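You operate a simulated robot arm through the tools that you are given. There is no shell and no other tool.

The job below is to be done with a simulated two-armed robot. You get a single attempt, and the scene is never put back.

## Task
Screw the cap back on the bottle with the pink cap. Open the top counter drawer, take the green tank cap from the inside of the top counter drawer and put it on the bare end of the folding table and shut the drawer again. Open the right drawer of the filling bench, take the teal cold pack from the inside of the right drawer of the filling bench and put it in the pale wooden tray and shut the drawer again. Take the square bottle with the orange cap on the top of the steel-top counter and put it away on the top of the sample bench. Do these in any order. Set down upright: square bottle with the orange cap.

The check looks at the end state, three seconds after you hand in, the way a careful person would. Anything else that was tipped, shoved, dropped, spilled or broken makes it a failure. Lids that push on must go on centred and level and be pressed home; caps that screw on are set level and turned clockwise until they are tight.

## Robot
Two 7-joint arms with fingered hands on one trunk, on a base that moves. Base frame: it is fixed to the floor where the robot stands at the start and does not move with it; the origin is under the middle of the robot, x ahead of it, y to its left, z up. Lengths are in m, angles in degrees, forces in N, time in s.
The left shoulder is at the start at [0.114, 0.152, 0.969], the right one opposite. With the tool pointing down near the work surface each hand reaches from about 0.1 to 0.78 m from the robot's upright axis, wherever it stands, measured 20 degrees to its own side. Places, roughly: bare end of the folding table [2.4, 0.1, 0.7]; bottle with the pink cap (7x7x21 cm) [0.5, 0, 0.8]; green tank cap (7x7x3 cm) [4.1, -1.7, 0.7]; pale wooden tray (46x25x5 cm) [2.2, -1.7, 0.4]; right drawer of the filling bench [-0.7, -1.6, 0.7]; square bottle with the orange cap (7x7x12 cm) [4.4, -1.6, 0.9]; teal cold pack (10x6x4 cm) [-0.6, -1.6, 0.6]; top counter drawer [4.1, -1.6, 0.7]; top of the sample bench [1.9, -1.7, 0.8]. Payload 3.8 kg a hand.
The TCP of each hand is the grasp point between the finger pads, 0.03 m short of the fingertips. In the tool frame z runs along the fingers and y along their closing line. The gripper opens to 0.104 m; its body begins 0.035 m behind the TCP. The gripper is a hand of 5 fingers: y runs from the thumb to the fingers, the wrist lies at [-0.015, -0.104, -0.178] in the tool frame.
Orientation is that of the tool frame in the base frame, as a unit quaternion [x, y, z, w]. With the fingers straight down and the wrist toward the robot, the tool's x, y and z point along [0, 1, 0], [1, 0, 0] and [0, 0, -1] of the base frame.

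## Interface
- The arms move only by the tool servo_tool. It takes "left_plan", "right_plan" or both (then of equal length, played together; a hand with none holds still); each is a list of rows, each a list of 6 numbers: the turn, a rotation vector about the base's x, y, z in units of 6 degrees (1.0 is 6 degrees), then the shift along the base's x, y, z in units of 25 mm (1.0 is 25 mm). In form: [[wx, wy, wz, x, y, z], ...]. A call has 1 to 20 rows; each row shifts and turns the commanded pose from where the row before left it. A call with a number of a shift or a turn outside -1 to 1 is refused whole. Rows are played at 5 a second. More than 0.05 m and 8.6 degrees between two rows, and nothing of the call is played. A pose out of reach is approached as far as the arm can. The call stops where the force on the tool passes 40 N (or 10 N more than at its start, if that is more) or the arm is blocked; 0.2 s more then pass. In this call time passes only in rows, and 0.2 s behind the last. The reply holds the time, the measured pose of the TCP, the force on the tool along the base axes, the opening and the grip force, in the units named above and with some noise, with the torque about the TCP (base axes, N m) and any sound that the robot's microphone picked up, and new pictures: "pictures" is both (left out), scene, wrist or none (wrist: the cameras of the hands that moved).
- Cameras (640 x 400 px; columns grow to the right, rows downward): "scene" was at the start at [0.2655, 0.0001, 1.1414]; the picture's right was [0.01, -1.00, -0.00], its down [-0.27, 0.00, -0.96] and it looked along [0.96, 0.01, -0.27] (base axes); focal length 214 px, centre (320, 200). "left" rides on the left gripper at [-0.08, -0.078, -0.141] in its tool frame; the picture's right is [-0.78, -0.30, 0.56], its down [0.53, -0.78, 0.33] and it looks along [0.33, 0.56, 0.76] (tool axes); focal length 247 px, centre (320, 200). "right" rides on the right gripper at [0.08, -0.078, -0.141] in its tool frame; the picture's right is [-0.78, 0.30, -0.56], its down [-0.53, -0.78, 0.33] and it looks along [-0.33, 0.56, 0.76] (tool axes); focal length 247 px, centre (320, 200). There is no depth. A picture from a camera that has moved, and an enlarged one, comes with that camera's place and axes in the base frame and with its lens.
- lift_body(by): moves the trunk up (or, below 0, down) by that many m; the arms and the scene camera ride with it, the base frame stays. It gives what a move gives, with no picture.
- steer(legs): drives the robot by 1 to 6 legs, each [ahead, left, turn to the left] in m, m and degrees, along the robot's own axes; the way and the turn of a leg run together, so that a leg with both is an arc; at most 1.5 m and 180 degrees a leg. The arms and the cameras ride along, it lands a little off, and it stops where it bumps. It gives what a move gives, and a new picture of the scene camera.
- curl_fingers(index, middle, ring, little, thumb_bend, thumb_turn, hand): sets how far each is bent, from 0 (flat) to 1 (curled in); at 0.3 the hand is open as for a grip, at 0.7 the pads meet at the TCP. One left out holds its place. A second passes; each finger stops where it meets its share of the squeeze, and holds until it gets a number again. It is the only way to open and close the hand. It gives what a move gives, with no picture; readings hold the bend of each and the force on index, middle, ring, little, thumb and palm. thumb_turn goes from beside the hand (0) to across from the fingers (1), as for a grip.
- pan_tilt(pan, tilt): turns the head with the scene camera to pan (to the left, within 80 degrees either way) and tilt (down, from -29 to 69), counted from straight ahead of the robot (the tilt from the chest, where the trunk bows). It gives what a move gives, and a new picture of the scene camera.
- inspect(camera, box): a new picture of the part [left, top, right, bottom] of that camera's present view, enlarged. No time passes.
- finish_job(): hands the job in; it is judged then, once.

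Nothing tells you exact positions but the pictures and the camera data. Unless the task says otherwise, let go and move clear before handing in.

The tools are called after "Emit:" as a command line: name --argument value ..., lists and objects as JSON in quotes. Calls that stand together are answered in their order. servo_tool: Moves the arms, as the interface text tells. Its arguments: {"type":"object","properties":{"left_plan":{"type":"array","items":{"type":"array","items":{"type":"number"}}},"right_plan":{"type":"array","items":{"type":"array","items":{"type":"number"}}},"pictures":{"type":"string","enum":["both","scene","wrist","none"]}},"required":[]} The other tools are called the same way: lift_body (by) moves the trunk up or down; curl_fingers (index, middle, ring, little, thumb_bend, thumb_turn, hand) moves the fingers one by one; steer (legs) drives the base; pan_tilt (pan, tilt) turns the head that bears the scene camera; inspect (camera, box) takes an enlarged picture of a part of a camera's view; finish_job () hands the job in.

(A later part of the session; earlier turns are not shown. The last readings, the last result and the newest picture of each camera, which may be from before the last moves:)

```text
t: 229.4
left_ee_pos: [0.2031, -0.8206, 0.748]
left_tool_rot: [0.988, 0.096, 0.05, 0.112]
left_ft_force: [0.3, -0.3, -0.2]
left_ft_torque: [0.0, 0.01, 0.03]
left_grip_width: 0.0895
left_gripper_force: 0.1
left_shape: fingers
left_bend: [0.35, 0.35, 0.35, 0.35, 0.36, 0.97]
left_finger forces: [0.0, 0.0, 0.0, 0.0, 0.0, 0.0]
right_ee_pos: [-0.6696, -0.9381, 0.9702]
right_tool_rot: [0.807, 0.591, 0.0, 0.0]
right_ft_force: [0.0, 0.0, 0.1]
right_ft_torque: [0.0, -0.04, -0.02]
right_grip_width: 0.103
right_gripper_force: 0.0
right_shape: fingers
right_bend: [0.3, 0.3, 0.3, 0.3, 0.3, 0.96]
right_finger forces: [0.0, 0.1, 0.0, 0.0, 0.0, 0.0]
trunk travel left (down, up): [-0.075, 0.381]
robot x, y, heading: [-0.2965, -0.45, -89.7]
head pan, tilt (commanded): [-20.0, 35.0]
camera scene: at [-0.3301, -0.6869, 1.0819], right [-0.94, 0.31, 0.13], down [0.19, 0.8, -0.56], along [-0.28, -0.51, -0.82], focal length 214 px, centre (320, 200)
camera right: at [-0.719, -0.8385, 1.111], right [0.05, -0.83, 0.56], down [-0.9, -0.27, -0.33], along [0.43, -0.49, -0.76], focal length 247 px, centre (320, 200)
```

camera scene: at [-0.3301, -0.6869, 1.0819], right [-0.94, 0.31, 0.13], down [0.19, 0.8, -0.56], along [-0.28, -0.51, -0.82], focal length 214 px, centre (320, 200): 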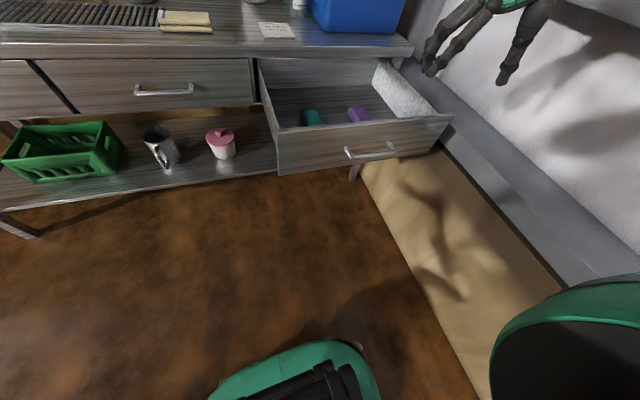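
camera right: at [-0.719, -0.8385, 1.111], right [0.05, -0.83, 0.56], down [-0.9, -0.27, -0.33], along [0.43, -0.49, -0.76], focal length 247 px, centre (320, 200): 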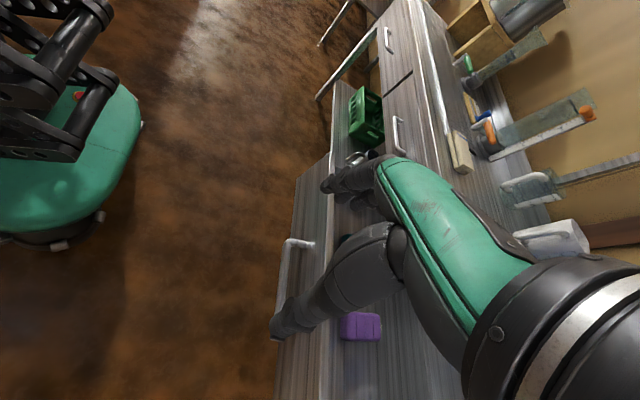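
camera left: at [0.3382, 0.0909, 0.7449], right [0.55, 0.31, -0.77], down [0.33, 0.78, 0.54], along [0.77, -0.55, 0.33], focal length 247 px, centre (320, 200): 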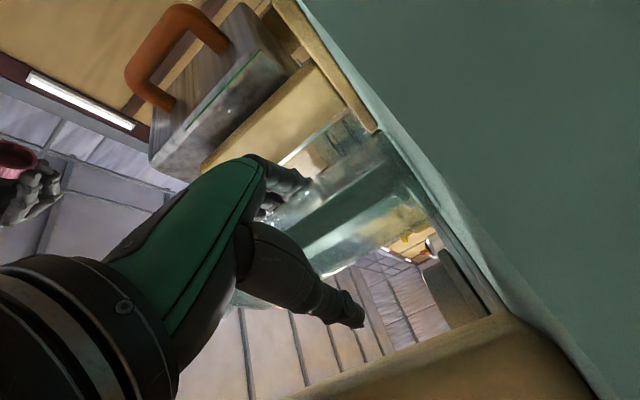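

Emit:
steer --legs '[[0.2, 0, 0]]'

Emit:
servo_tool --right_plan '[[0, 0, 0.6, 0.8, -0.8, 0], [0, 0, 0.6, 0.8, -0.8, 0], [0, 0, 0.6, 0.8, -0.8, 0], [0, 0, 0.6, 0.8, -0.8, 0], [0, 0, 0, 0.8, -0.8, 0]]'

Emit:
inspect --camera "right" --box '[200, 120, 440, 360]'

```text
t: 231.0
left_ee_pos: [0.2038, -1.0209, 0.7483]
left_tool_rot: [0.988, 0.095, 0.049, 0.112]
left_ft_force: [-0.1, -0.6, -0.1]
left_ft_torque: [0.03, -0.02, -0.04]
left_grip_width: 0.0895
left_gripper_force: 0.0
left_shape: fingers
left_bend: [0.35, 0.35, 0.35, 0.35, 0.36, 0.97]
left_finger forces: [0.1, 0.1, 0.0, 0.1, 0.0, 0.1]
right_ee_pos: [-0.6695, -1.1388, 0.9695]
right_tool_rot: [0.808, 0.59, 0.0, 0.0]
right_ft_force: [-0.3, -0.4, 0.6]
right_ft_torque: [0.0, -0.03, 0.03]
right_grip_width: 0.1027
right_gripper_force: 0.1
right_shape: fingers
right_bend: [0.3, 0.3, 0.3, 0.3, 0.3, 0.96]
right_finger forces: [0.0, 0.1, 0.0, 0.0, 0.0, 0.1]
trunk travel left (down, up): [-0.075, 0.381]
robot x, y, heading: [-0.3009, -0.6485, -89.9]
head pan, tilt (commanded): [-20.0, 35.0]
camera scene: at [-0.3296, -0.8883, 1.0817], right [-0.94, 0.31, 0.13], down [0.19, 0.8, -0.56], along [-0.28, -0.5, -0.82], focal length 214 px, centre (320, 200)
```

scene: 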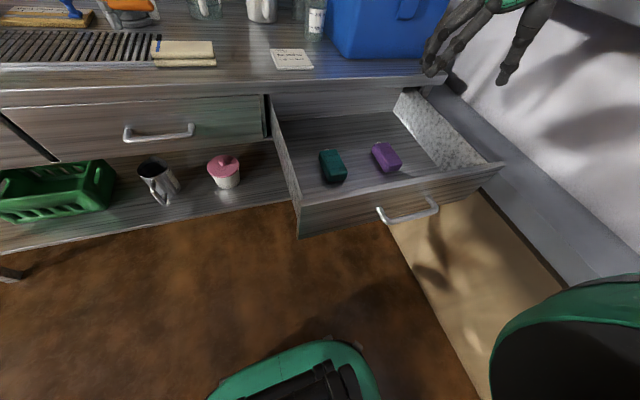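

```text
t: 232.2
left_ee_pos: [0.2038, -1.0212, 0.7484]
left_tool_rot: [0.988, 0.095, 0.05, 0.112]
left_ft_force: [-0.2, 0.0, -0.2]
left_ft_torque: [0.0, -0.01, 0.03]
left_grip_width: 0.0895
left_gripper_force: 0.1
left_shape: fingers
left_bend: [0.35, 0.35, 0.35, 0.35, 0.36, 0.97]
left_finger forces: [0.0, 0.1, 0.1, 0.0, 0.0, 0.0]
right_ee_pos: [-0.5693, -1.24, 0.9717]
right_tool_rot: [0.727, 0.686, 0.001, -0.002]
right_ft_force: [-0.5, 0.3, -0.5]
right_ft_torque: [0.01, 0.03, 0.02]
right_grip_width: 0.1031
right_gripper_force: 0.0
right_shape: fingers
right_bend: [0.3, 0.3, 0.3, 0.3, 0.3, 0.96]
right_finger forces: [0.1, 0.0, 0.0, 0.0, 0.0, 0.0]
trunk travel left (down, up): [-0.075, 0.381]
robot x, y, heading: [-0.3004, -0.6519, -89.5]
head pan, tilt (commanded): [-20.0, 35.0]
camera scene: at [-0.329, -0.8881, 1.0818], right [-0.94, 0.31, 0.13], down [0.19, 0.8, -0.56], along [-0.28, -0.5, -0.82], focal length 214 px, centre (320, 200)
camera right: at [-0.6412, -1.156, 1.1113], right [0.25, -0.79, 0.56], down [-0.81, -0.49, -0.33], along [0.53, -0.37, -0.76], focal length 247 px, centre (320, 200)
```

scene: 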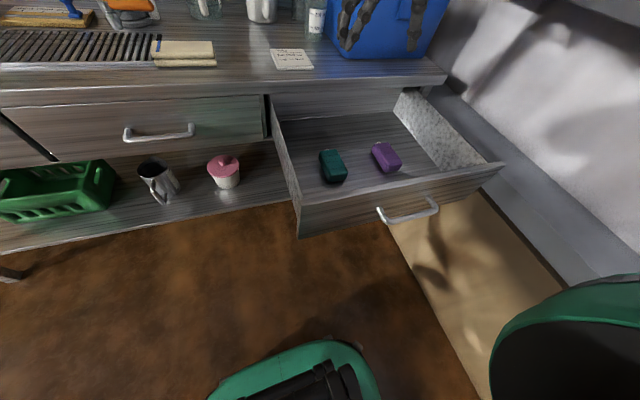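
right: 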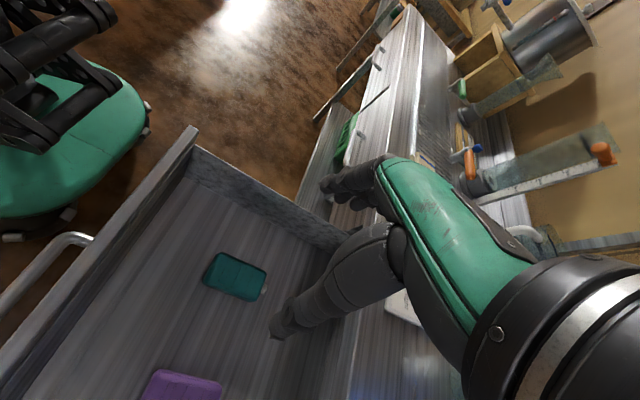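

```text
1.67 times, centred on (320, 240) of right
camera zoom: at [-0.6412, -1.156, 1.1113], right [0.25, -0.79, 0.56], down [-0.81, -0.49, -0.33], along [0.53, -0.37, -0.76], focal length 412 px, centre (320, 133)
```

zoom: 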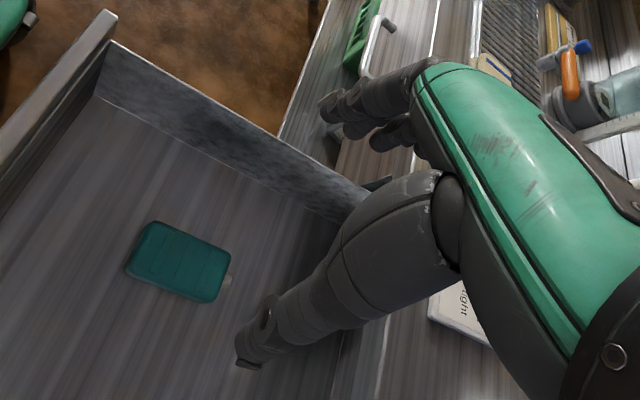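

The pack's long side runs along y and its centre is at about [-0.555, -1.268, 0.63]. I'll lower the open hand around it.

Emit:
servo_tool --right_plan '[[0, 0, 0.3, 0.1, -0.2, -0.9], [0, 0, 0.3, 0.1, -0.2, -0.9], [0, 0, 0, 0.1, -0.2, -0.9], [0, 0, 0, 0.1, -0.2, -0.9], [0, 0, 0, 0.1, -0.2, -0.9], [0, 0, 0, 0.07, -0.2, -0.9], [0, 0, 0, 0, 0, -0.9], [0, 0, 0, 0, 0, -0.9], [0, 0, 0, 0, 0, -0.9]]'

Emit:
inspect --camera "right" --box '[200, 120, 440, 360]'

```text
t: 234.2
left_ee_pos: [0.2024, -1.0205, 0.7481]
left_tool_rot: [0.988, 0.095, 0.05, 0.112]
left_ft_force: [-0.3, -0.8, 0.4]
left_ft_torque: [0.0, 0.01, -0.02]
left_grip_width: 0.0891
left_gripper_force: 0.1
left_shape: fingers
left_bend: [0.35, 0.35, 0.35, 0.35, 0.36, 0.97]
left_finger forces: [0.0, 0.1, 0.0, 0.1, 0.0, 0.0]
right_ee_pos: [-0.5558, -1.2693, 0.7685]
right_tool_rot: [0.706, 0.708, 0.0, 0.0]
right_ft_force: [0.2, -1.0, 0.3]
right_ft_torque: [0.0, -0.04, 0.02]
right_grip_width: 0.1027
right_gripper_force: 0.1
right_shape: fingers
right_bend: [0.3, 0.3, 0.3, 0.3, 0.3, 0.96]
right_finger forces: [0.0, 0.1, 0.0, 0.0, 0.0, 0.1]
trunk travel left (down, up): [-0.075, 0.381]
robot x, y, heading: [-0.3021, -0.6503, -89.7]
head pan, tilt (commanded): [-20.0, 35.0]
camera scene: at [-0.3298, -0.8878, 1.0818], right [-0.94, 0.31, 0.13], down [0.19, 0.8, -0.56], along [-0.28, -0.5, -0.82], focal length 214 px, centre (320, 200)
camera right: at [-0.6325, -1.1902, 0.9085], right [0.3, -0.78, 0.56], down [-0.78, -0.54, -0.33], along [0.56, -0.33, -0.76], focal length 247 px, centre (320, 200)
```

scene: 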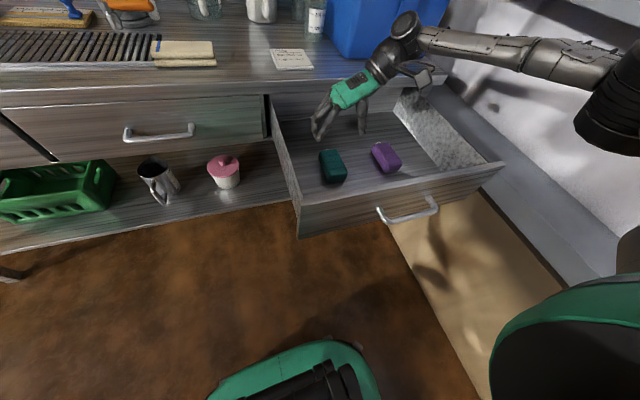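
right: 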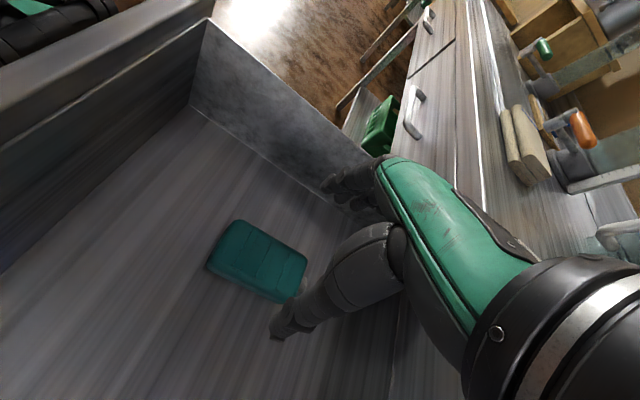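

```text
1.67 times, centred on (320, 240) of right
camera zoom: at [-0.6325, -1.1902, 0.9085], right [0.3, -0.78, 0.56], down [-0.78, -0.54, -0.33], along [0.56, -0.33, -0.76], focal length 412 px, centre (320, 133)
```

zoom: 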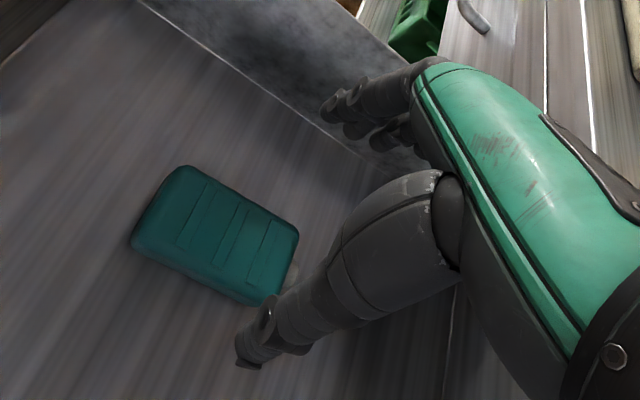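

Emit:
servo_tool --right_plan '[[0, 0, 0, 0.1, 0.1, -0.9], [0, 0, 0, 0, 0.1, -0.9], [0, 0, 0, 0, 0, -0.9], [0, 0, 0, 0, 0, -0.9], [0, 0, 0, 0, 0, -0.8], [0, 0, 0, 0, 0, -0.2]]'

Emit:
inspect --camera "right" --box '[200, 120, 440, 360]'

```text
t: 235.6
left_ee_pos: [0.2039, -1.02, 0.7489]
left_tool_rot: [0.988, 0.095, 0.05, 0.112]
left_ft_force: [-0.4, -0.4, 0.7]
left_ft_torque: [0.02, 0.0, 0.02]
left_grip_width: 0.0893
left_gripper_force: 0.0
left_shape: fingers
left_bend: [0.35, 0.35, 0.35, 0.35, 0.36, 0.97]
left_finger forces: [0.0, 0.0, 0.0, 0.1, 0.0, 0.0]
right_ee_pos: [-0.5507, -1.2639, 0.652]
right_tool_rot: [0.707, 0.708, 0.0, 0.001]
right_ft_force: [-0.2, 0.2, 2.9]
right_ft_torque: [-0.05, -0.13, -0.03]
right_grip_width: 0.1032
right_gripper_force: 1.8
right_shape: fingers
right_bend: [0.3, 0.3, 0.3, 0.3, 0.3, 0.96]
right_finger forces: [0.0, 2.6, 0.1, 0.0, 0.0, 0.0]
trunk travel left (down, up): [-0.075, 0.381]
robot x, y, heading: [-0.3031, -0.6485, -89.9]
head pan, tilt (commanded): [-20.0, 35.0]
camera scene: at [-0.3295, -0.8869, 1.0822], right [-0.94, 0.31, 0.13], down [0.19, 0.8, -0.56], along [-0.28, -0.51, -0.82], focal length 214 px, centre (320, 200)
camera right: at [-0.6289, -1.1841, 0.7926], right [0.3, -0.77, 0.56], down [-0.78, -0.54, -0.33], along [0.56, -0.33, -0.76], focal length 247 px, centre (320, 200)
```

scene: 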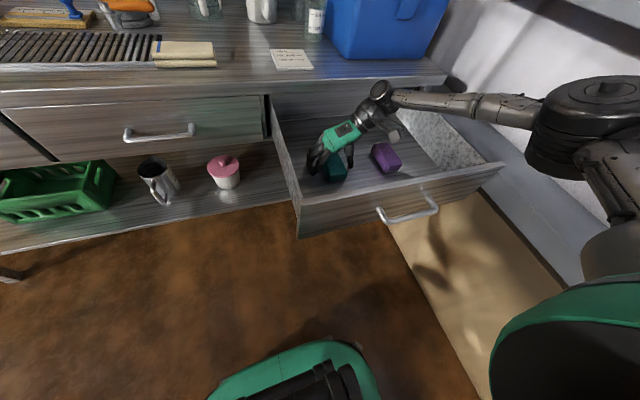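
right: 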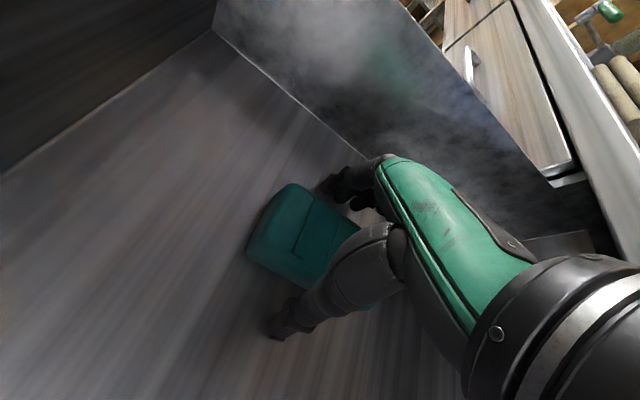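

```text
1.67 times, centred on (320, 240) of right
camera zoom: at [-0.6289, -1.1841, 0.7926], right [0.3, -0.77, 0.56], down [-0.78, -0.54, -0.33], along [0.56, -0.33, -0.76], focal length 412 px, centre (320, 133)
```

zoom: 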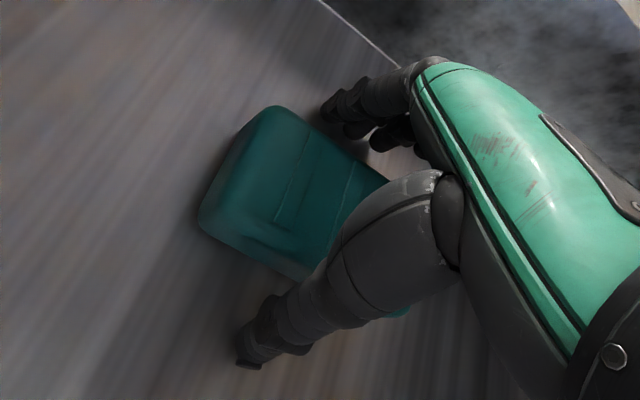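

Fingers are around the pack with the middle fingertip just on the drawer floor. Closing the hand on the pack.

Emit:
servo_tool --right_plan '[[0, 0, 0, 0, 0, 0.1]]' --pictures "none"

Emit:
curl_fingers --hand "right" --index 0.6 --middle 0.6 --ring 0.6 --little 0.6 --thumb_bend 0.58

Emit:
servo_tool --right_plan '[[0, 0, 0, 0, 0, 0.5], [0, 0, 0, 0, 0, 0.8], [0, 0, 0, 0, 0, 0.9], [0, 0, 0, 0, 0, 0.9]]'

Emit:
inspect --camera "right" --box '[200, 120, 440, 360]'

```text
t: 236.0
left_ee_pos: [0.2033, -1.0214, 0.749]
left_tool_rot: [0.988, 0.095, 0.051, 0.111]
left_ft_force: [-1.1, 0.5, 0.5]
left_ft_torque: [0.0, 0.02, -0.01]
left_grip_width: 0.0898
left_gripper_force: 0.0
left_shape: fingers
left_bend: [0.35, 0.35, 0.35, 0.35, 0.36, 0.97]
left_finger forces: [0.1, 0.1, 0.0, 0.0, 0.0, 0.1]
right_ee_pos: [-0.5519, -1.2639, 0.6544]
right_tool_rot: [0.706, 0.708, 0.001, -0.001]
right_ft_force: [-0.2, 0.8, 1.4]
right_ft_torque: [-0.01, -0.01, -0.02]
right_grip_width: 0.1031
right_gripper_force: 0.0
right_shape: fingers
right_bend: [0.3, 0.3, 0.3, 0.3, 0.3, 0.96]
right_finger forces: [0.1, 0.0, 0.0, 0.1, 0.0, 0.0]
trunk travel left (down, up): [-0.075, 0.381]
robot x, y, heading: [-0.3021, -0.648, -89.9]
head pan, tilt (commanded): [-20.0, 35.0]
```

```text
t: 237.0
left_ee_pos: [0.2051, -1.021, 0.7497]
left_tool_rot: [0.988, 0.097, 0.05, 0.112]
left_ft_force: [-0.6, 0.1, 1.1]
left_ft_torque: [0.02, -0.02, 0.01]
left_grip_width: 0.0894
left_gripper_force: 0.1
left_shape: fingers
left_bend: [0.35, 0.35, 0.35, 0.35, 0.36, 0.97]
left_finger forces: [0.1, 0.1, 0.1, 0.1, 0.1, 0.0]
right_ee_pos: [-0.5498, -1.2636, 0.6561]
right_tool_rot: [0.705, 0.709, -0.001, 0.001]
right_ft_force: [5.3, -1.7, 14.9]
right_ft_torque: [-0.19, -0.66, -0.01]
right_grip_width: 0.0549
right_gripper_force: 22.2
right_shape: fingers
right_bend: [0.52, 0.54, 0.55, 0.57, 0.49, 0.96]
right_finger forces: [6.4, 16.5, 3.7, 3.1, 15.0, 0.1]
trunk travel left (down, up): [-0.075, 0.381]
robot x, y, heading: [-0.3013, -0.6526, -89.8]
head pan, tilt (commanded): [-20.0, 35.0]
```

```text
t: 238.0
left_ee_pos: [0.205, -1.0217, 0.7485]
left_tool_rot: [0.988, 0.096, 0.051, 0.111]
left_ft_force: [0.0, -0.2, 0.1]
left_ft_torque: [0.01, -0.03, -0.01]
left_grip_width: 0.0894
left_gripper_force: 0.0
left_shape: fingers
left_bend: [0.35, 0.35, 0.35, 0.35, 0.36, 0.97]
left_finger forces: [0.0, 0.1, 0.1, 0.0, 0.0, 0.1]
right_ee_pos: [-0.5497, -1.2629, 0.7352]
right_tool_rot: [0.706, 0.709, 0.0, -0.001]
right_ft_force: [-0.2, -0.3, -1.7]
right_ft_torque: [0.02, -0.02, 0.02]
right_grip_width: 0.0552
right_gripper_force: 15.5
right_shape: fingers
right_bend: [0.53, 0.55, 0.56, 0.57, 0.49, 0.96]
right_finger forces: [5.8, 4.4, 3.1, 2.7, 15.8, 0.0]
trunk travel left (down, up): [-0.075, 0.381]
robot x, y, heading: [-0.3029, -0.648, -89.9]
head pan, tilt (commanded): [-20.0, 35.0]
camera scene: at [-0.3294, -0.8873, 1.082], right [-0.94, 0.31, 0.13], down [0.19, 0.8, -0.56], along [-0.28, -0.51, -0.82], focal length 214 px, centre (320, 200)
camera right: at [-0.6268, -1.1843, 0.8743], right [0.3, -0.78, 0.56], down [-0.78, -0.54, -0.33], along [0.56, -0.33, -0.76], focal length 247 px, centre (320, 200)
```

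scene: 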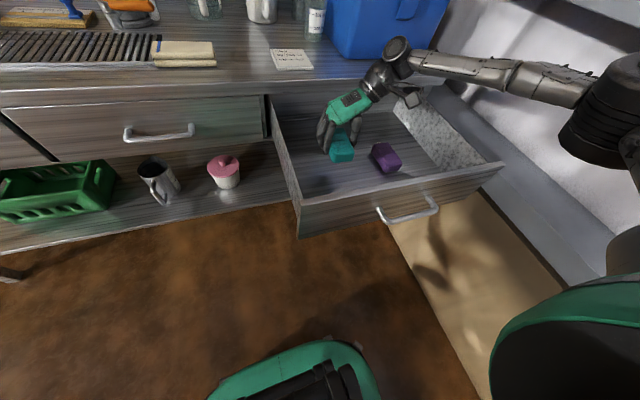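
right: 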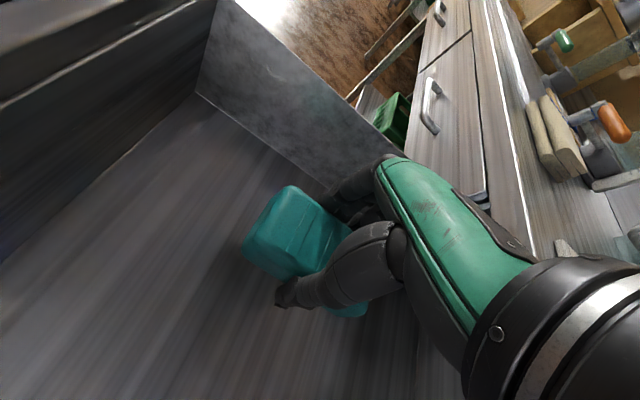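

```text
1.67 times, centred on (320, 240) of right
camera zoom: at [-0.6268, -1.1843, 0.8743], right [0.3, -0.78, 0.56], down [-0.78, -0.54, -0.33], along [0.56, -0.33, -0.76], focal length 412 px, centre (320, 133)
```

zoom: 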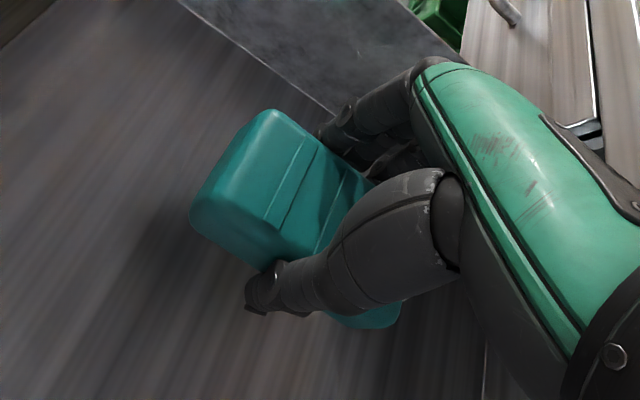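

The pack is held firmly. I'll lift it clear, back off, and turn so that the left hand can push the drawer shut by driving sideways.

Emit:
servo_tool --right_plan '[[0, 0, 0, 0, 0.2, 1], [0, 0, 0, 0, 0.2, 1], [0, 0, 0, 0, 0.2, 1], [0, 0, 0, 0, 0.2, 1], [0, 0, 0, 0, 0.2, 1], [0, 0, 0, 0, 0.2, 1], [0, 0, 0, 0, 0.3, 1], [0, 0, 0, 0, 0.3, 1], [0, 0, 0, 0, 0.3, 1], [0, 0, 0, 0, 0.3, 0.6]]' --pictures "none"

Emit:
steer --legs '[[-0.27, 0.18, 0], [0, 0, -90]]'

Emit:
pan_tilt --pan 60 --tilt 30

```text
t: 240.2
left_ee_pos: [0.2038, -1.0214, 0.7486]
left_tool_rot: [0.988, 0.096, 0.05, 0.111]
left_ft_force: [0.0, -0.8, -0.1]
left_ft_torque: [0.02, 0.01, -0.02]
left_grip_width: 0.0896
left_gripper_force: 0.1
left_shape: fingers
left_bend: [0.35, 0.35, 0.35, 0.35, 0.36, 0.97]
left_finger forces: [0.0, 0.1, 0.0, 0.0, 0.0, 0.0]
right_ee_pos: [-0.5525, -1.2023, 0.9743]
right_tool_rot: [0.705, 0.709, 0.0, -0.001]
right_ft_force: [-0.1, -0.6, -1.2]
right_ft_torque: [0.0, -0.03, 0.02]
right_grip_width: 0.055
right_gripper_force: 15.8
right_shape: fingers
right_bend: [0.53, 0.55, 0.56, 0.57, 0.49, 0.96]
right_finger forces: [5.7, 4.4, 3.0, 2.7, 15.7, 0.0]
trunk travel left (down, up): [-0.075, 0.381]
robot x, y, heading: [-0.3005, -0.6495, -89.8]
head pan, tilt (commanded): [-20.0, 35.0]
```

```text
t: 246.2
left_ee_pos: [-0.4896, -0.8845, 0.7484]
left_tool_rot: [0.772, -0.624, -0.042, 0.115]
left_ft_force: [1.1, 0.4, -1.4]
left_ft_torque: [0.02, -0.01, 0.0]
left_grip_width: 0.0897
left_gripper_force: 0.0
left_shape: fingers
left_bend: [0.35, 0.35, 0.35, 0.35, 0.36, 0.97]
left_finger forces: [0.0, 0.0, 0.0, 0.0, 0.1, 0.0]
right_ee_pos: [-0.6825, -0.1333, 0.9733]
right_tool_rot: [1.0, 0.01, 0.0, -0.001]
right_ft_force: [-0.8, 0.2, -2.4]
right_ft_torque: [0.01, 0.02, 0.02]
right_grip_width: 0.0548
right_gripper_force: 15.3
right_shape: fingers
right_bend: [0.53, 0.55, 0.56, 0.58, 0.49, 0.96]
right_finger forces: [5.7, 4.2, 3.0, 2.5, 15.3, 0.0]
trunk travel left (down, up): [-0.075, 0.381]
robot x, y, heading: [-0.1198, -0.3727, -178.7]
head pan, tilt (commanded): [-20.0, 35.0]
camera scene: at [-0.3639, -0.35, 1.0819], right [0.3, 0.95, 0.13], down [0.81, -0.18, -0.56], along [-0.51, 0.27, -0.82], focal length 214 px, centre (320, 200)
```

scene: 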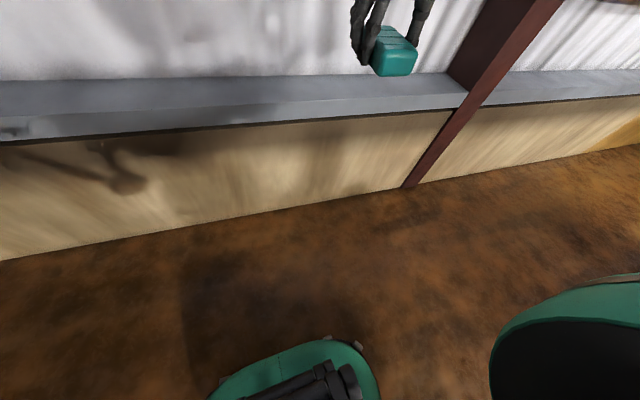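

```text
t: 247.7
left_ee_pos: [-0.4883, -0.8855, 0.7486]
left_tool_rot: [0.772, -0.624, -0.042, 0.115]
left_ft_force: [0.5, 0.7, 0.7]
left_ft_torque: [0.01, -0.01, -0.03]
left_grip_width: 0.0895
left_gripper_force: 0.2
left_shape: fingers
left_bend: [0.35, 0.35, 0.35, 0.35, 0.36, 0.97]
left_finger forces: [0.1, 0.0, 0.0, 0.0, 0.1, 0.0]
right_ee_pos: [-0.6819, -0.1317, 0.9748]
right_tool_rot: [1.0, 0.01, 0.001, 0.0]
right_ft_force: [0.0, -0.3, -2.0]
right_ft_torque: [0.02, -0.01, -0.01]
right_grip_width: 0.0548
right_gripper_force: 15.1
right_shape: fingers
right_bend: [0.53, 0.55, 0.56, 0.58, 0.49, 0.96]
right_finger forces: [5.6, 4.3, 3.0, 2.5, 15.3, 0.0]
trunk travel left (down, up): [-0.075, 0.381]
robot x, y, heading: [-0.1235, -0.3756, -178.5]
head pan, tilt (commanded): [60.0, 30.0]
camera scene: at [-0.3295, -0.4578, 1.103], right [-0.82, 0.48, -0.32], down [0.54, 0.45, -0.71], along [-0.2, -0.75, -0.62], focal length 214 px, centre (320, 200)
```

scene: 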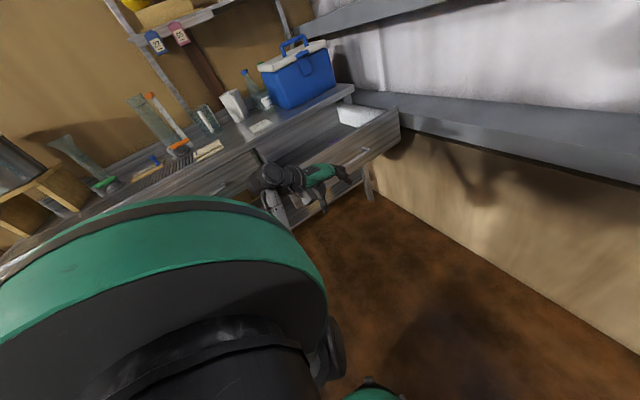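

Emit:
curl_fingers --hand "left" --index 0.8 --middle 0.8 --ring 0.8 --little 0.8 --thumb_bend 0.6

Emit:
servo_tool --left_plan '[[0, 0, 0, 0, 0, -0.85], [0, 0, 0, 0, 0, -0.85], [0, 0, 0, 0, 0, -0.6]]' --pictures "none"

Emit:
steer --legs '[[0, 0.2, 0]]'

```text
t: 248.7
left_ee_pos: [-0.4878, -0.8845, 0.7476]
left_tool_rot: [0.772, -0.624, -0.043, 0.116]
left_ft_force: [-1.5, 0.9, 0.1]
left_ft_torque: [-0.01, 0.01, 0.02]
left_grip_width: 0.007
left_gripper_force: 0.0
left_shape: fingers
left_bend: [0.8, 0.8, 0.8, 0.8, 0.6, 0.97]
left_finger forces: [0.1, 0.0, 0.1, 0.1, 0.0, 0.1]
right_ee_pos: [-0.6823, -0.1332, 0.9731]
right_tool_rot: [1.0, 0.01, 0.0, 0.0]
right_ft_force: [-0.5, 0.2, -2.0]
right_ft_torque: [-0.02, 0.0, -0.03]
right_grip_width: 0.0549
right_gripper_force: 15.8
right_shape: fingers
right_bend: [0.53, 0.55, 0.56, 0.58, 0.49, 0.96]
right_finger forces: [5.6, 4.1, 3.0, 2.4, 15.3, 0.0]
trunk travel left (down, up): [-0.075, 0.381]
robot x, y, heading: [-0.1278, -0.3748, -178.8]
head pan, tilt (commanded): [60.0, 30.0]
```

```text
t: 249.5
left_ee_pos: [-0.4881, -0.8835, 0.6909]
left_tool_rot: [0.772, -0.624, -0.043, 0.114]
left_ft_force: [-0.5, -0.5, -0.1]
left_ft_torque: [-0.01, 0.0, -0.01]
left_grip_width: 0.0072
left_gripper_force: 0.1
left_shape: fingers
left_bend: [0.8, 0.8, 0.8, 0.8, 0.6, 0.97]
left_finger forces: [0.1, 0.0, 0.0, 0.0, 0.1, 0.1]
right_ee_pos: [-0.6819, -0.1323, 0.9734]
right_tool_rot: [1.0, 0.011, 0.0, 0.0]
right_ft_force: [0.5, 0.1, -2.4]
right_ft_torque: [-0.02, 0.0, 0.02]
right_grip_width: 0.0547
right_gripper_force: 15.3
right_shape: fingers
right_bend: [0.53, 0.55, 0.56, 0.58, 0.49, 0.96]
right_finger forces: [5.6, 4.2, 3.1, 2.5, 15.2, 0.0]
trunk travel left (down, up): [-0.075, 0.381]
robot x, y, heading: [-0.121, -0.3743, -178.8]
head pan, tilt (commanded): [60.0, 30.0]
```

```text
t: 251.1
left_ee_pos: [-0.4841, -1.0886, 0.6914]
left_tool_rot: [0.772, -0.624, -0.044, 0.114]
left_ft_force: [-0.6, 0.3, -0.1]
left_ft_torque: [0.01, -0.02, 0.01]
left_grip_width: 0.0068
left_gripper_force: 0.1
left_shape: fingers
left_bend: [0.8, 0.8, 0.8, 0.8, 0.6, 0.97]
left_finger forces: [0.1, 0.0, 0.1, 0.1, 0.0, 0.0]
right_ee_pos: [-0.6789, -0.3361, 0.9744]
right_tool_rot: [1.0, 0.011, 0.0, -0.001]
right_ft_force: [-0.1, 0.1, -1.2]
right_ft_torque: [0.02, 0.03, 0.02]
right_grip_width: 0.0548
right_gripper_force: 15.2
right_shape: fingers
right_bend: [0.53, 0.55, 0.56, 0.58, 0.49, 0.96]
right_finger forces: [5.7, 4.2, 3.0, 2.7, 15.2, 0.0]
trunk travel left (down, up): [-0.075, 0.381]
robot x, y, heading: [-0.1234, -0.5745, -178.5]
head pan, tilt (commanded): [60.0, 30.0]
camera scene: at [-0.3251, -0.662, 1.1029], right [-0.82, 0.48, -0.32], down [0.54, 0.45, -0.71], along [-0.2, -0.75, -0.63], focal length 214 px, centre (320, 200)
```

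scene: 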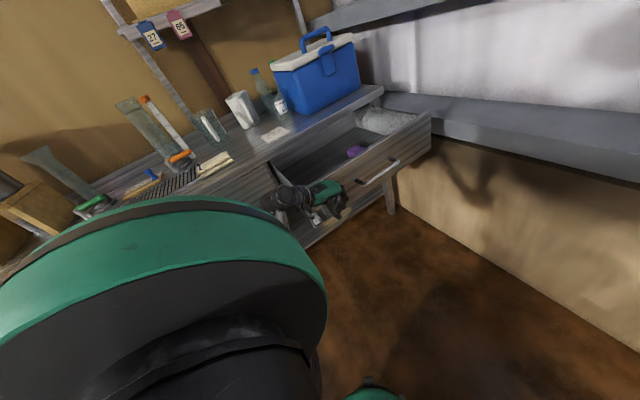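

Emit:
steer --legs '[[0, 0.2, 0]]'

Emit:
inspect --camera "scene" --box '[220, 60, 480, 260]'

```text
t: 252.7
left_ee_pos: [-0.4799, -1.2833, 0.6917]
left_tool_rot: [0.771, -0.624, -0.044, 0.114]
left_ft_force: [0.6, 0.1, -0.1]
left_ft_torque: [0.04, 0.0, 0.0]
left_grip_width: 0.0069
left_gripper_force: 0.1
left_shape: fingers
left_bend: [0.8, 0.8, 0.8, 0.8, 0.6, 0.97]
left_finger forces: [0.1, 0.0, 0.1, 0.1, 0.0, 0.0]
right_ee_pos: [-0.6739, -0.5312, 0.9732]
right_tool_rot: [1.0, 0.01, 0.001, 0.0]
right_ft_force: [0.4, 0.2, -2.2]
right_ft_torque: [0.02, -0.03, -0.03]
right_grip_width: 0.0548
right_gripper_force: 15.9
right_shape: fingers
right_bend: [0.53, 0.55, 0.56, 0.58, 0.49, 0.96]
right_finger forces: [5.7, 4.2, 3.0, 2.5, 15.3, 0.0]
trunk travel left (down, up): [-0.075, 0.381]
robot x, y, heading: [-0.1182, -0.7737, -178.8]
head pan, tilt (commanded): [60.0, 30.0]
camera scene: at [-0.3209, -0.8572, 1.1029], right [-0.82, 0.48, -0.32], down [0.54, 0.45, -0.71], along [-0.2, -0.75, -0.63], focal length 214 px, centre (320, 200)
```

scene: 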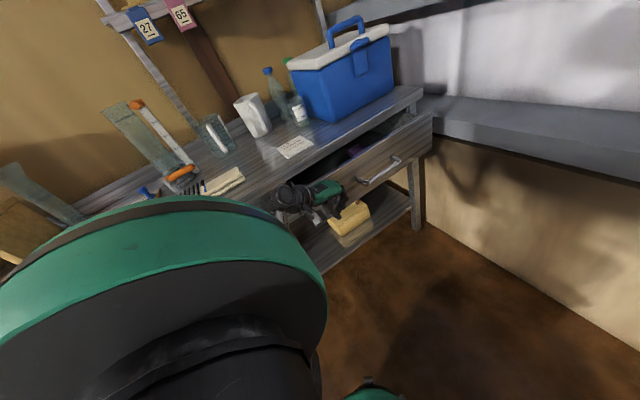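

```text
2.00 times, centred on (350, 160) of scene
camera zoom: at [-0.3209, -0.8572, 1.1029], right [-0.82, 0.48, -0.32], down [0.54, 0.45, -0.71], along [-0.2, -0.75, -0.63], focal length 429 px, centre (260, 280)
```

zoom: 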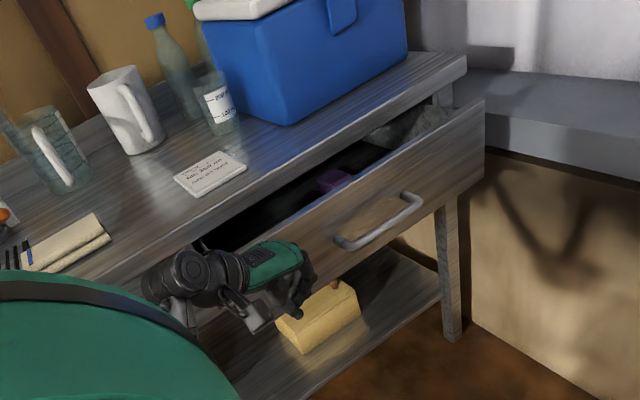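

Emit:
steer --legs '[[0, 0.075, 0]]'

Emit:
inspect --camera "scene" --box '[220, 60, 480, 260]'

```text
t: 253.7
left_ee_pos: [-0.4799, -1.3548, 0.6917]
left_tool_rot: [0.771, -0.625, -0.043, 0.114]
left_ft_force: [0.1, -0.8, -0.2]
left_ft_torque: [0.02, 0.01, -0.02]
left_grip_width: 0.007
left_gripper_force: 0.1
left_shape: fingers
left_bend: [0.8, 0.8, 0.8, 0.8, 0.6, 0.97]
left_finger forces: [0.1, 0.0, 0.0, 0.0, 0.1, 0.0]
right_ee_pos: [-0.6719, -0.6055, 0.9739]
right_tool_rot: [1.0, 0.009, 0.001, -0.001]
right_ft_force: [0.9, 0.0, -2.5]
right_ft_torque: [0.05, 0.0, -0.01]
right_grip_width: 0.0548
right_gripper_force: 15.5
right_shape: fingers
right_bend: [0.53, 0.55, 0.56, 0.58, 0.49, 0.96]
right_finger forces: [5.7, 4.3, 2.9, 2.6, 15.3, 0.0]
trunk travel left (down, up): [-0.075, 0.381]
robot x, y, heading: [-0.1162, -0.8463, -179.1]
head pan, tilt (commanded): [60.0, 30.0]
camera scene: at [-0.3195, -0.9305, 1.1029], right [-0.81, 0.48, -0.32], down [0.54, 0.44, -0.71], along [-0.2, -0.75, -0.63], focal length 214 px, centre (320, 200)
```

scene: 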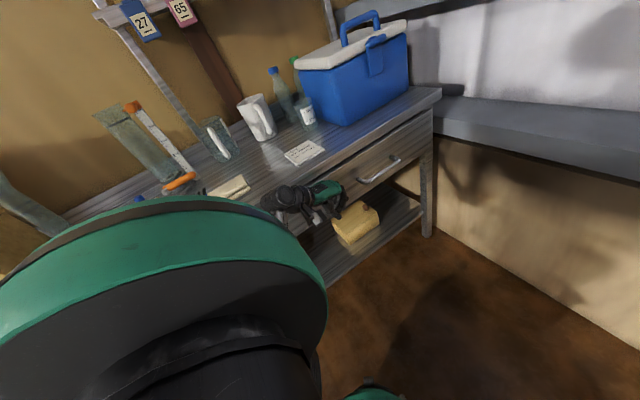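

```text
2.00 times, centred on (350, 160) of scene
camera zoom: at [-0.3195, -0.9305, 1.1029], right [-0.81, 0.48, -0.32], down [0.54, 0.44, -0.71], along [-0.2, -0.75, -0.63], focal length 429 px, centre (260, 280)
```

zoom: 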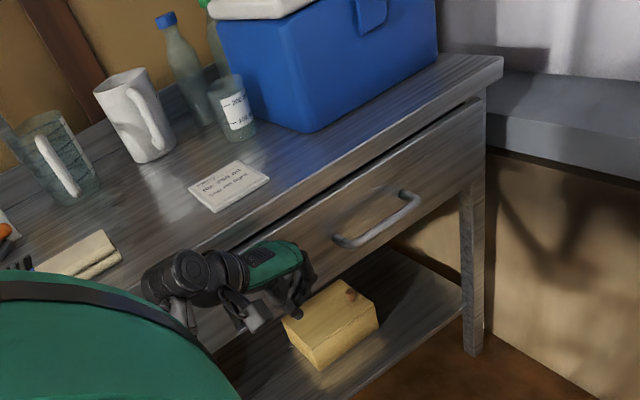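

Emit:
servo_tool --left_plan '[[0, 0, 0, 0, -0.4, 0], [0, 0, 0, 0, -0.4, 0], [0, 0, 0, 0, -0.3, 0]]' --pictures "none"

Emit:
inspect --camera "scene" --box '[220, 60, 480, 260]'

```text
t: 254.5
left_ee_pos: [-0.479, -1.3802, 0.6909]
left_tool_rot: [0.77, -0.626, -0.043, 0.113]
left_ft_force: [2.3, 11.2, -4.7]
left_ft_torque: [-0.75, 0.22, 0.23]
left_grip_width: 0.0068
left_gripper_force: 6.8
left_shape: fingers
left_bend: [0.8, 0.8, 0.8, 0.8, 0.6, 0.97]
left_finger forces: [0.1, 0.1, 0.0, 0.1, 0.1, 13.2]
right_ee_pos: [-0.6714, -0.6009, 0.9728]
right_tool_rot: [1.0, 0.01, 0.001, 0.001]
right_ft_force: [0.8, 0.2, -2.7]
right_ft_torque: [-0.01, -0.03, -0.01]
right_grip_width: 0.0547
right_gripper_force: 15.3
right_shape: fingers
right_bend: [0.53, 0.55, 0.56, 0.58, 0.49, 0.96]
right_finger forces: [5.7, 4.2, 3.0, 2.5, 15.3, 0.1]
trunk travel left (down, up): [-0.075, 0.381]
robot x, y, heading: [-0.1139, -0.844, -179.1]
head pan, tilt (commanded): [60.0, 30.0]
```

```text
2.00 times, centred on (350, 160) of scene
camera zoom: at [-0.3197, -0.9269, 1.103], right [-0.81, 0.48, -0.32], down [0.54, 0.44, -0.71], along [-0.2, -0.76, -0.62], focal length 429 px, centre (260, 280)
```

zoom: 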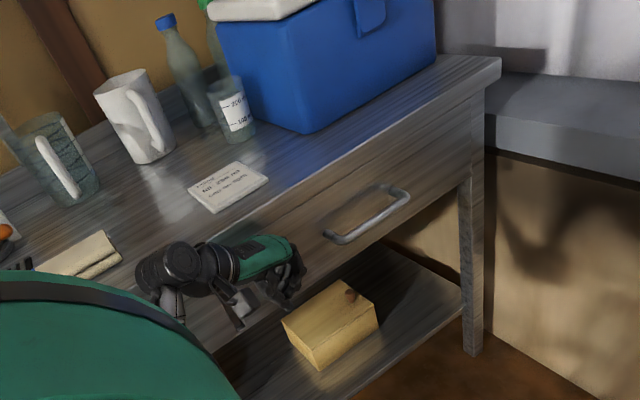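

The drawer is fully shut. Now I'll leave along the aisle (driving backward in +x) toward the sample bench with the pack.

Emit:
servo_tool --left_plan '[[0, 0, 0, 0, 0.8, 0], [0, 0, 0, 0, 0.8, 0.2]]' --pictures "none"

Emit:
steer --legs '[[0, -0.14, -0.9], [-1.2, 0, 0]]'

Emit:
pan_tilt --pan 75 --tilt 20

```text
t: 255.1
left_ee_pos: [-0.478, -1.3419, 0.6964]
left_tool_rot: [0.772, -0.624, -0.041, 0.116]
left_ft_force: [0.5, 0.0, 0.1]
left_ft_torque: [0.0, 0.0, 0.0]
left_grip_width: 0.0069
left_gripper_force: 0.1
left_shape: fingers
left_bend: [0.8, 0.8, 0.8, 0.8, 0.6, 0.97]
left_finger forces: [0.0, 0.0, 0.0, 0.0, 0.0, 0.1]
right_ee_pos: [-0.6716, -0.6023, 0.9736]
right_tool_rot: [1.0, 0.009, 0.001, 0.0]
right_ft_force: [0.0, 0.2, -1.9]
right_ft_torque: [-0.02, 0.0, 0.06]
right_grip_width: 0.0547
right_gripper_force: 15.6
right_shape: fingers
right_bend: [0.53, 0.55, 0.56, 0.58, 0.49, 0.96]
right_finger forces: [5.7, 4.1, 3.0, 2.5, 15.3, 0.0]
trunk travel left (down, up): [-0.075, 0.381]
robot x, y, heading: [-0.1148, -0.8486, -179.0]
head pan, tilt (commanded): [60.0, 30.0]
```

```text
t: 262.1
left_ee_pos: [0.7145, -1.1926, 0.6956]
left_tool_rot: [0.764, -0.634, -0.044, 0.115]
left_ft_force: [0.5, 0.1, 0.5]
left_ft_torque: [0.0, 0.0, -0.01]
left_grip_width: 0.0068
left_gripper_force: 0.0
left_shape: fingers
left_bend: [0.8, 0.8, 0.8, 0.8, 0.6, 0.97]
left_finger forces: [0.0, 0.0, 0.1, 0.2, 0.0, 0.0]
right_ee_pos: [0.5371, -0.4476, 0.9736]
right_tool_rot: [1.0, -0.002, 0.001, 0.0]
right_ft_force: [0.1, 1.1, -2.3]
right_ft_torque: [0.0, -0.01, -0.02]
right_grip_width: 0.0546
right_gripper_force: 15.1
right_shape: fingers
right_bend: [0.53, 0.55, 0.56, 0.58, 0.49, 0.96]
right_finger forces: [5.7, 4.1, 3.1, 2.5, 15.4, 0.0]
trunk travel left (down, up): [-0.075, 0.381]
robot x, y, heading: [1.088, -0.7055, 179.9]
head pan, tilt (commanded): [60.0, 30.0]
camera scene: at [0.8821, -0.7821, 1.103], right [-0.8, 0.5, -0.32], down [0.55, 0.43, -0.71], along [-0.22, -0.75, -0.62], focal length 214 px, centre (320, 200)
```

scene: 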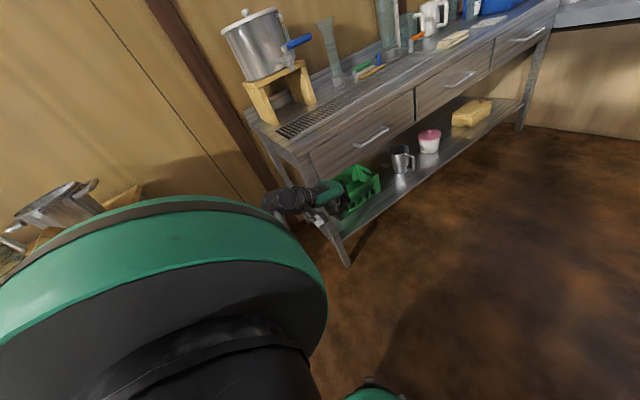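

```text
t: 262.9
left_ee_pos: [0.7131, -1.1921, 0.6966]
left_tool_rot: [0.764, -0.634, -0.044, 0.114]
left_ft_force: [0.7, 0.0, -0.1]
left_ft_torque: [-0.01, -0.01, 0.02]
left_grip_width: 0.0071
left_gripper_force: 0.1
left_shape: fingers
left_bend: [0.8, 0.8, 0.8, 0.8, 0.6, 0.97]
left_finger forces: [0.1, 0.0, 0.1, 0.1, 0.0, 0.0]
right_ee_pos: [0.5364, -0.4467, 0.9721]
right_tool_rot: [1.0, -0.002, 0.001, 0.0]
right_ft_force: [0.0, 0.4, -2.2]
right_ft_torque: [-0.02, -0.02, -0.04]
right_grip_width: 0.0549
right_gripper_force: 15.6
right_shape: fingers
right_bend: [0.53, 0.55, 0.56, 0.58, 0.49, 0.96]
right_finger forces: [5.6, 4.2, 3.0, 2.5, 15.3, 0.0]
trunk travel left (down, up): [-0.075, 0.381]
robot x, y, heading: [1.0881, -0.7009, 179.7]
head pan, tilt (commanded): [75.0, 20.0]
camera scene: at [0.8954, -0.7938, 1.1257], right [-0.9, 0.26, -0.36], down [0.43, 0.33, -0.84], along [-0.1, -0.91, -0.41], focal length 214 px, centre (320, 200)
```

scene: 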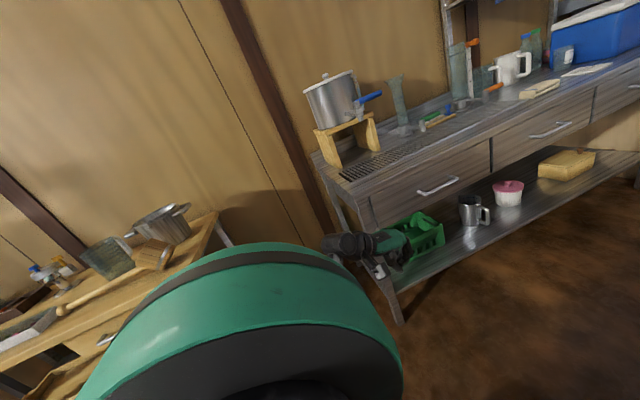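

Emit:
steer --legs '[[-1.3, -0.08, 0], [0, 0, 90]]'

Emit:
pan_tilt --pan 0 --tilt 25

```text
t: 273.4
left_ee_pos: [2.9006, -0.9936, 0.6966]
left_tool_rot: [0.987, 0.109, 0.052, 0.111]
left_ft_force: [-0.3, 1.1, 0.4]
left_ft_torque: [-0.01, -0.02, -0.02]
left_grip_width: 0.007
left_gripper_force: 0.0
left_shape: fingers
left_bend: [0.8, 0.8, 0.8, 0.8, 0.6, 0.97]
left_finger forces: [0.1, 0.1, 0.0, 0.0, 0.0, 0.1]
right_ee_pos: [2.162, -1.1949, 0.9728]
right_tool_rot: [0.697, 0.717, 0.001, -0.001]
right_ft_force: [-0.1, -1.1, -2.0]
right_ft_torque: [0.02, 0.0, 0.0]
right_grip_width: 0.0547
right_gripper_force: 14.6
right_shape: fingers
right_bend: [0.53, 0.56, 0.56, 0.58, 0.49, 0.96]
right_finger forces: [5.6, 4.0, 2.9, 2.4, 14.7, 0.0]
trunk travel left (down, up): [-0.075, 0.381]
robot x, y, heading: [2.4025, -0.6355, -88.5]
head pan, tilt (commanded): [75.0, 20.0]
camera scene: at [2.4962, -0.8248, 1.1257], right [-0.23, -0.9, -0.36], down [-0.34, 0.42, -0.84], along [0.91, -0.07, -0.41], focal length 214 px, centre (320, 200)
```

scene: 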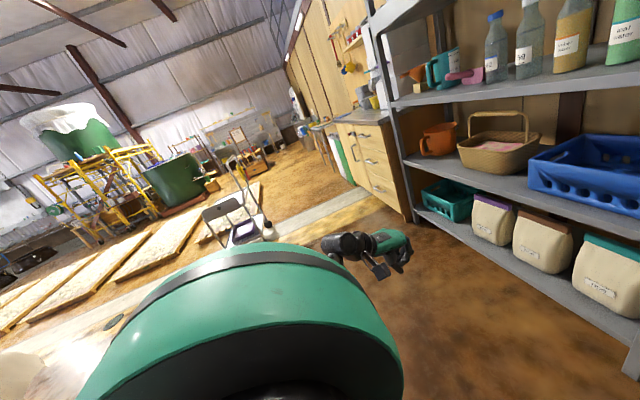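

```text
t: 274.9
left_ee_pos: [2.9021, -0.9937, 0.6953]
left_tool_rot: [0.986, 0.109, 0.051, 0.111]
left_ft_force: [-0.4, 0.0, 0.4]
left_ft_torque: [0.03, -0.03, 0.03]
left_grip_width: 0.007
left_gripper_force: 0.0
left_shape: fingers
left_bend: [0.8, 0.8, 0.8, 0.8, 0.6, 0.97]
left_finger forces: [0.1, 0.1, 0.0, 0.1, 0.0, 0.1]
right_ee_pos: [2.1638, -1.1935, 0.9736]
right_tool_rot: [0.697, 0.717, 0.0, -0.001]
right_ft_force: [-0.2, -0.1, -2.3]
right_ft_torque: [-0.01, 0.0, -0.02]
right_grip_width: 0.0546
right_gripper_force: 14.8
right_shape: fingers
right_bend: [0.53, 0.56, 0.56, 0.58, 0.49, 0.96]
right_finger forces: [5.6, 4.0, 2.9, 2.5, 14.7, 0.0]
trunk travel left (down, up): [-0.075, 0.381]
robot x, y, heading: [2.4013, -0.6343, -88.3]
head pan, tilt (commanded): [0.0, 25.0]
camera scene: at [2.4081, -0.8877, 1.0931], right [-1.0, -0.03, 0.0], down [-0.02, 0.73, -0.69], along [0.02, -0.69, -0.73], focal length 214 px, centre (320, 200)
```

scene: 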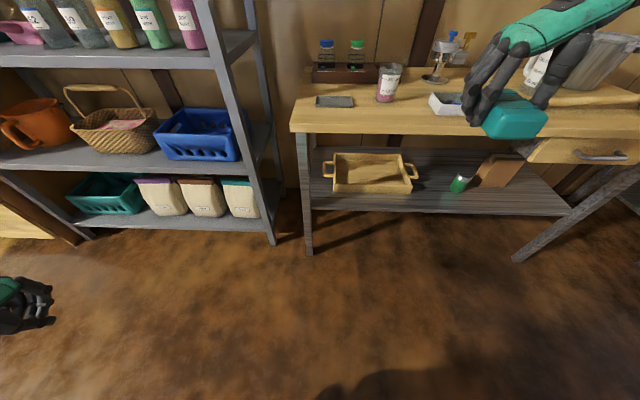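

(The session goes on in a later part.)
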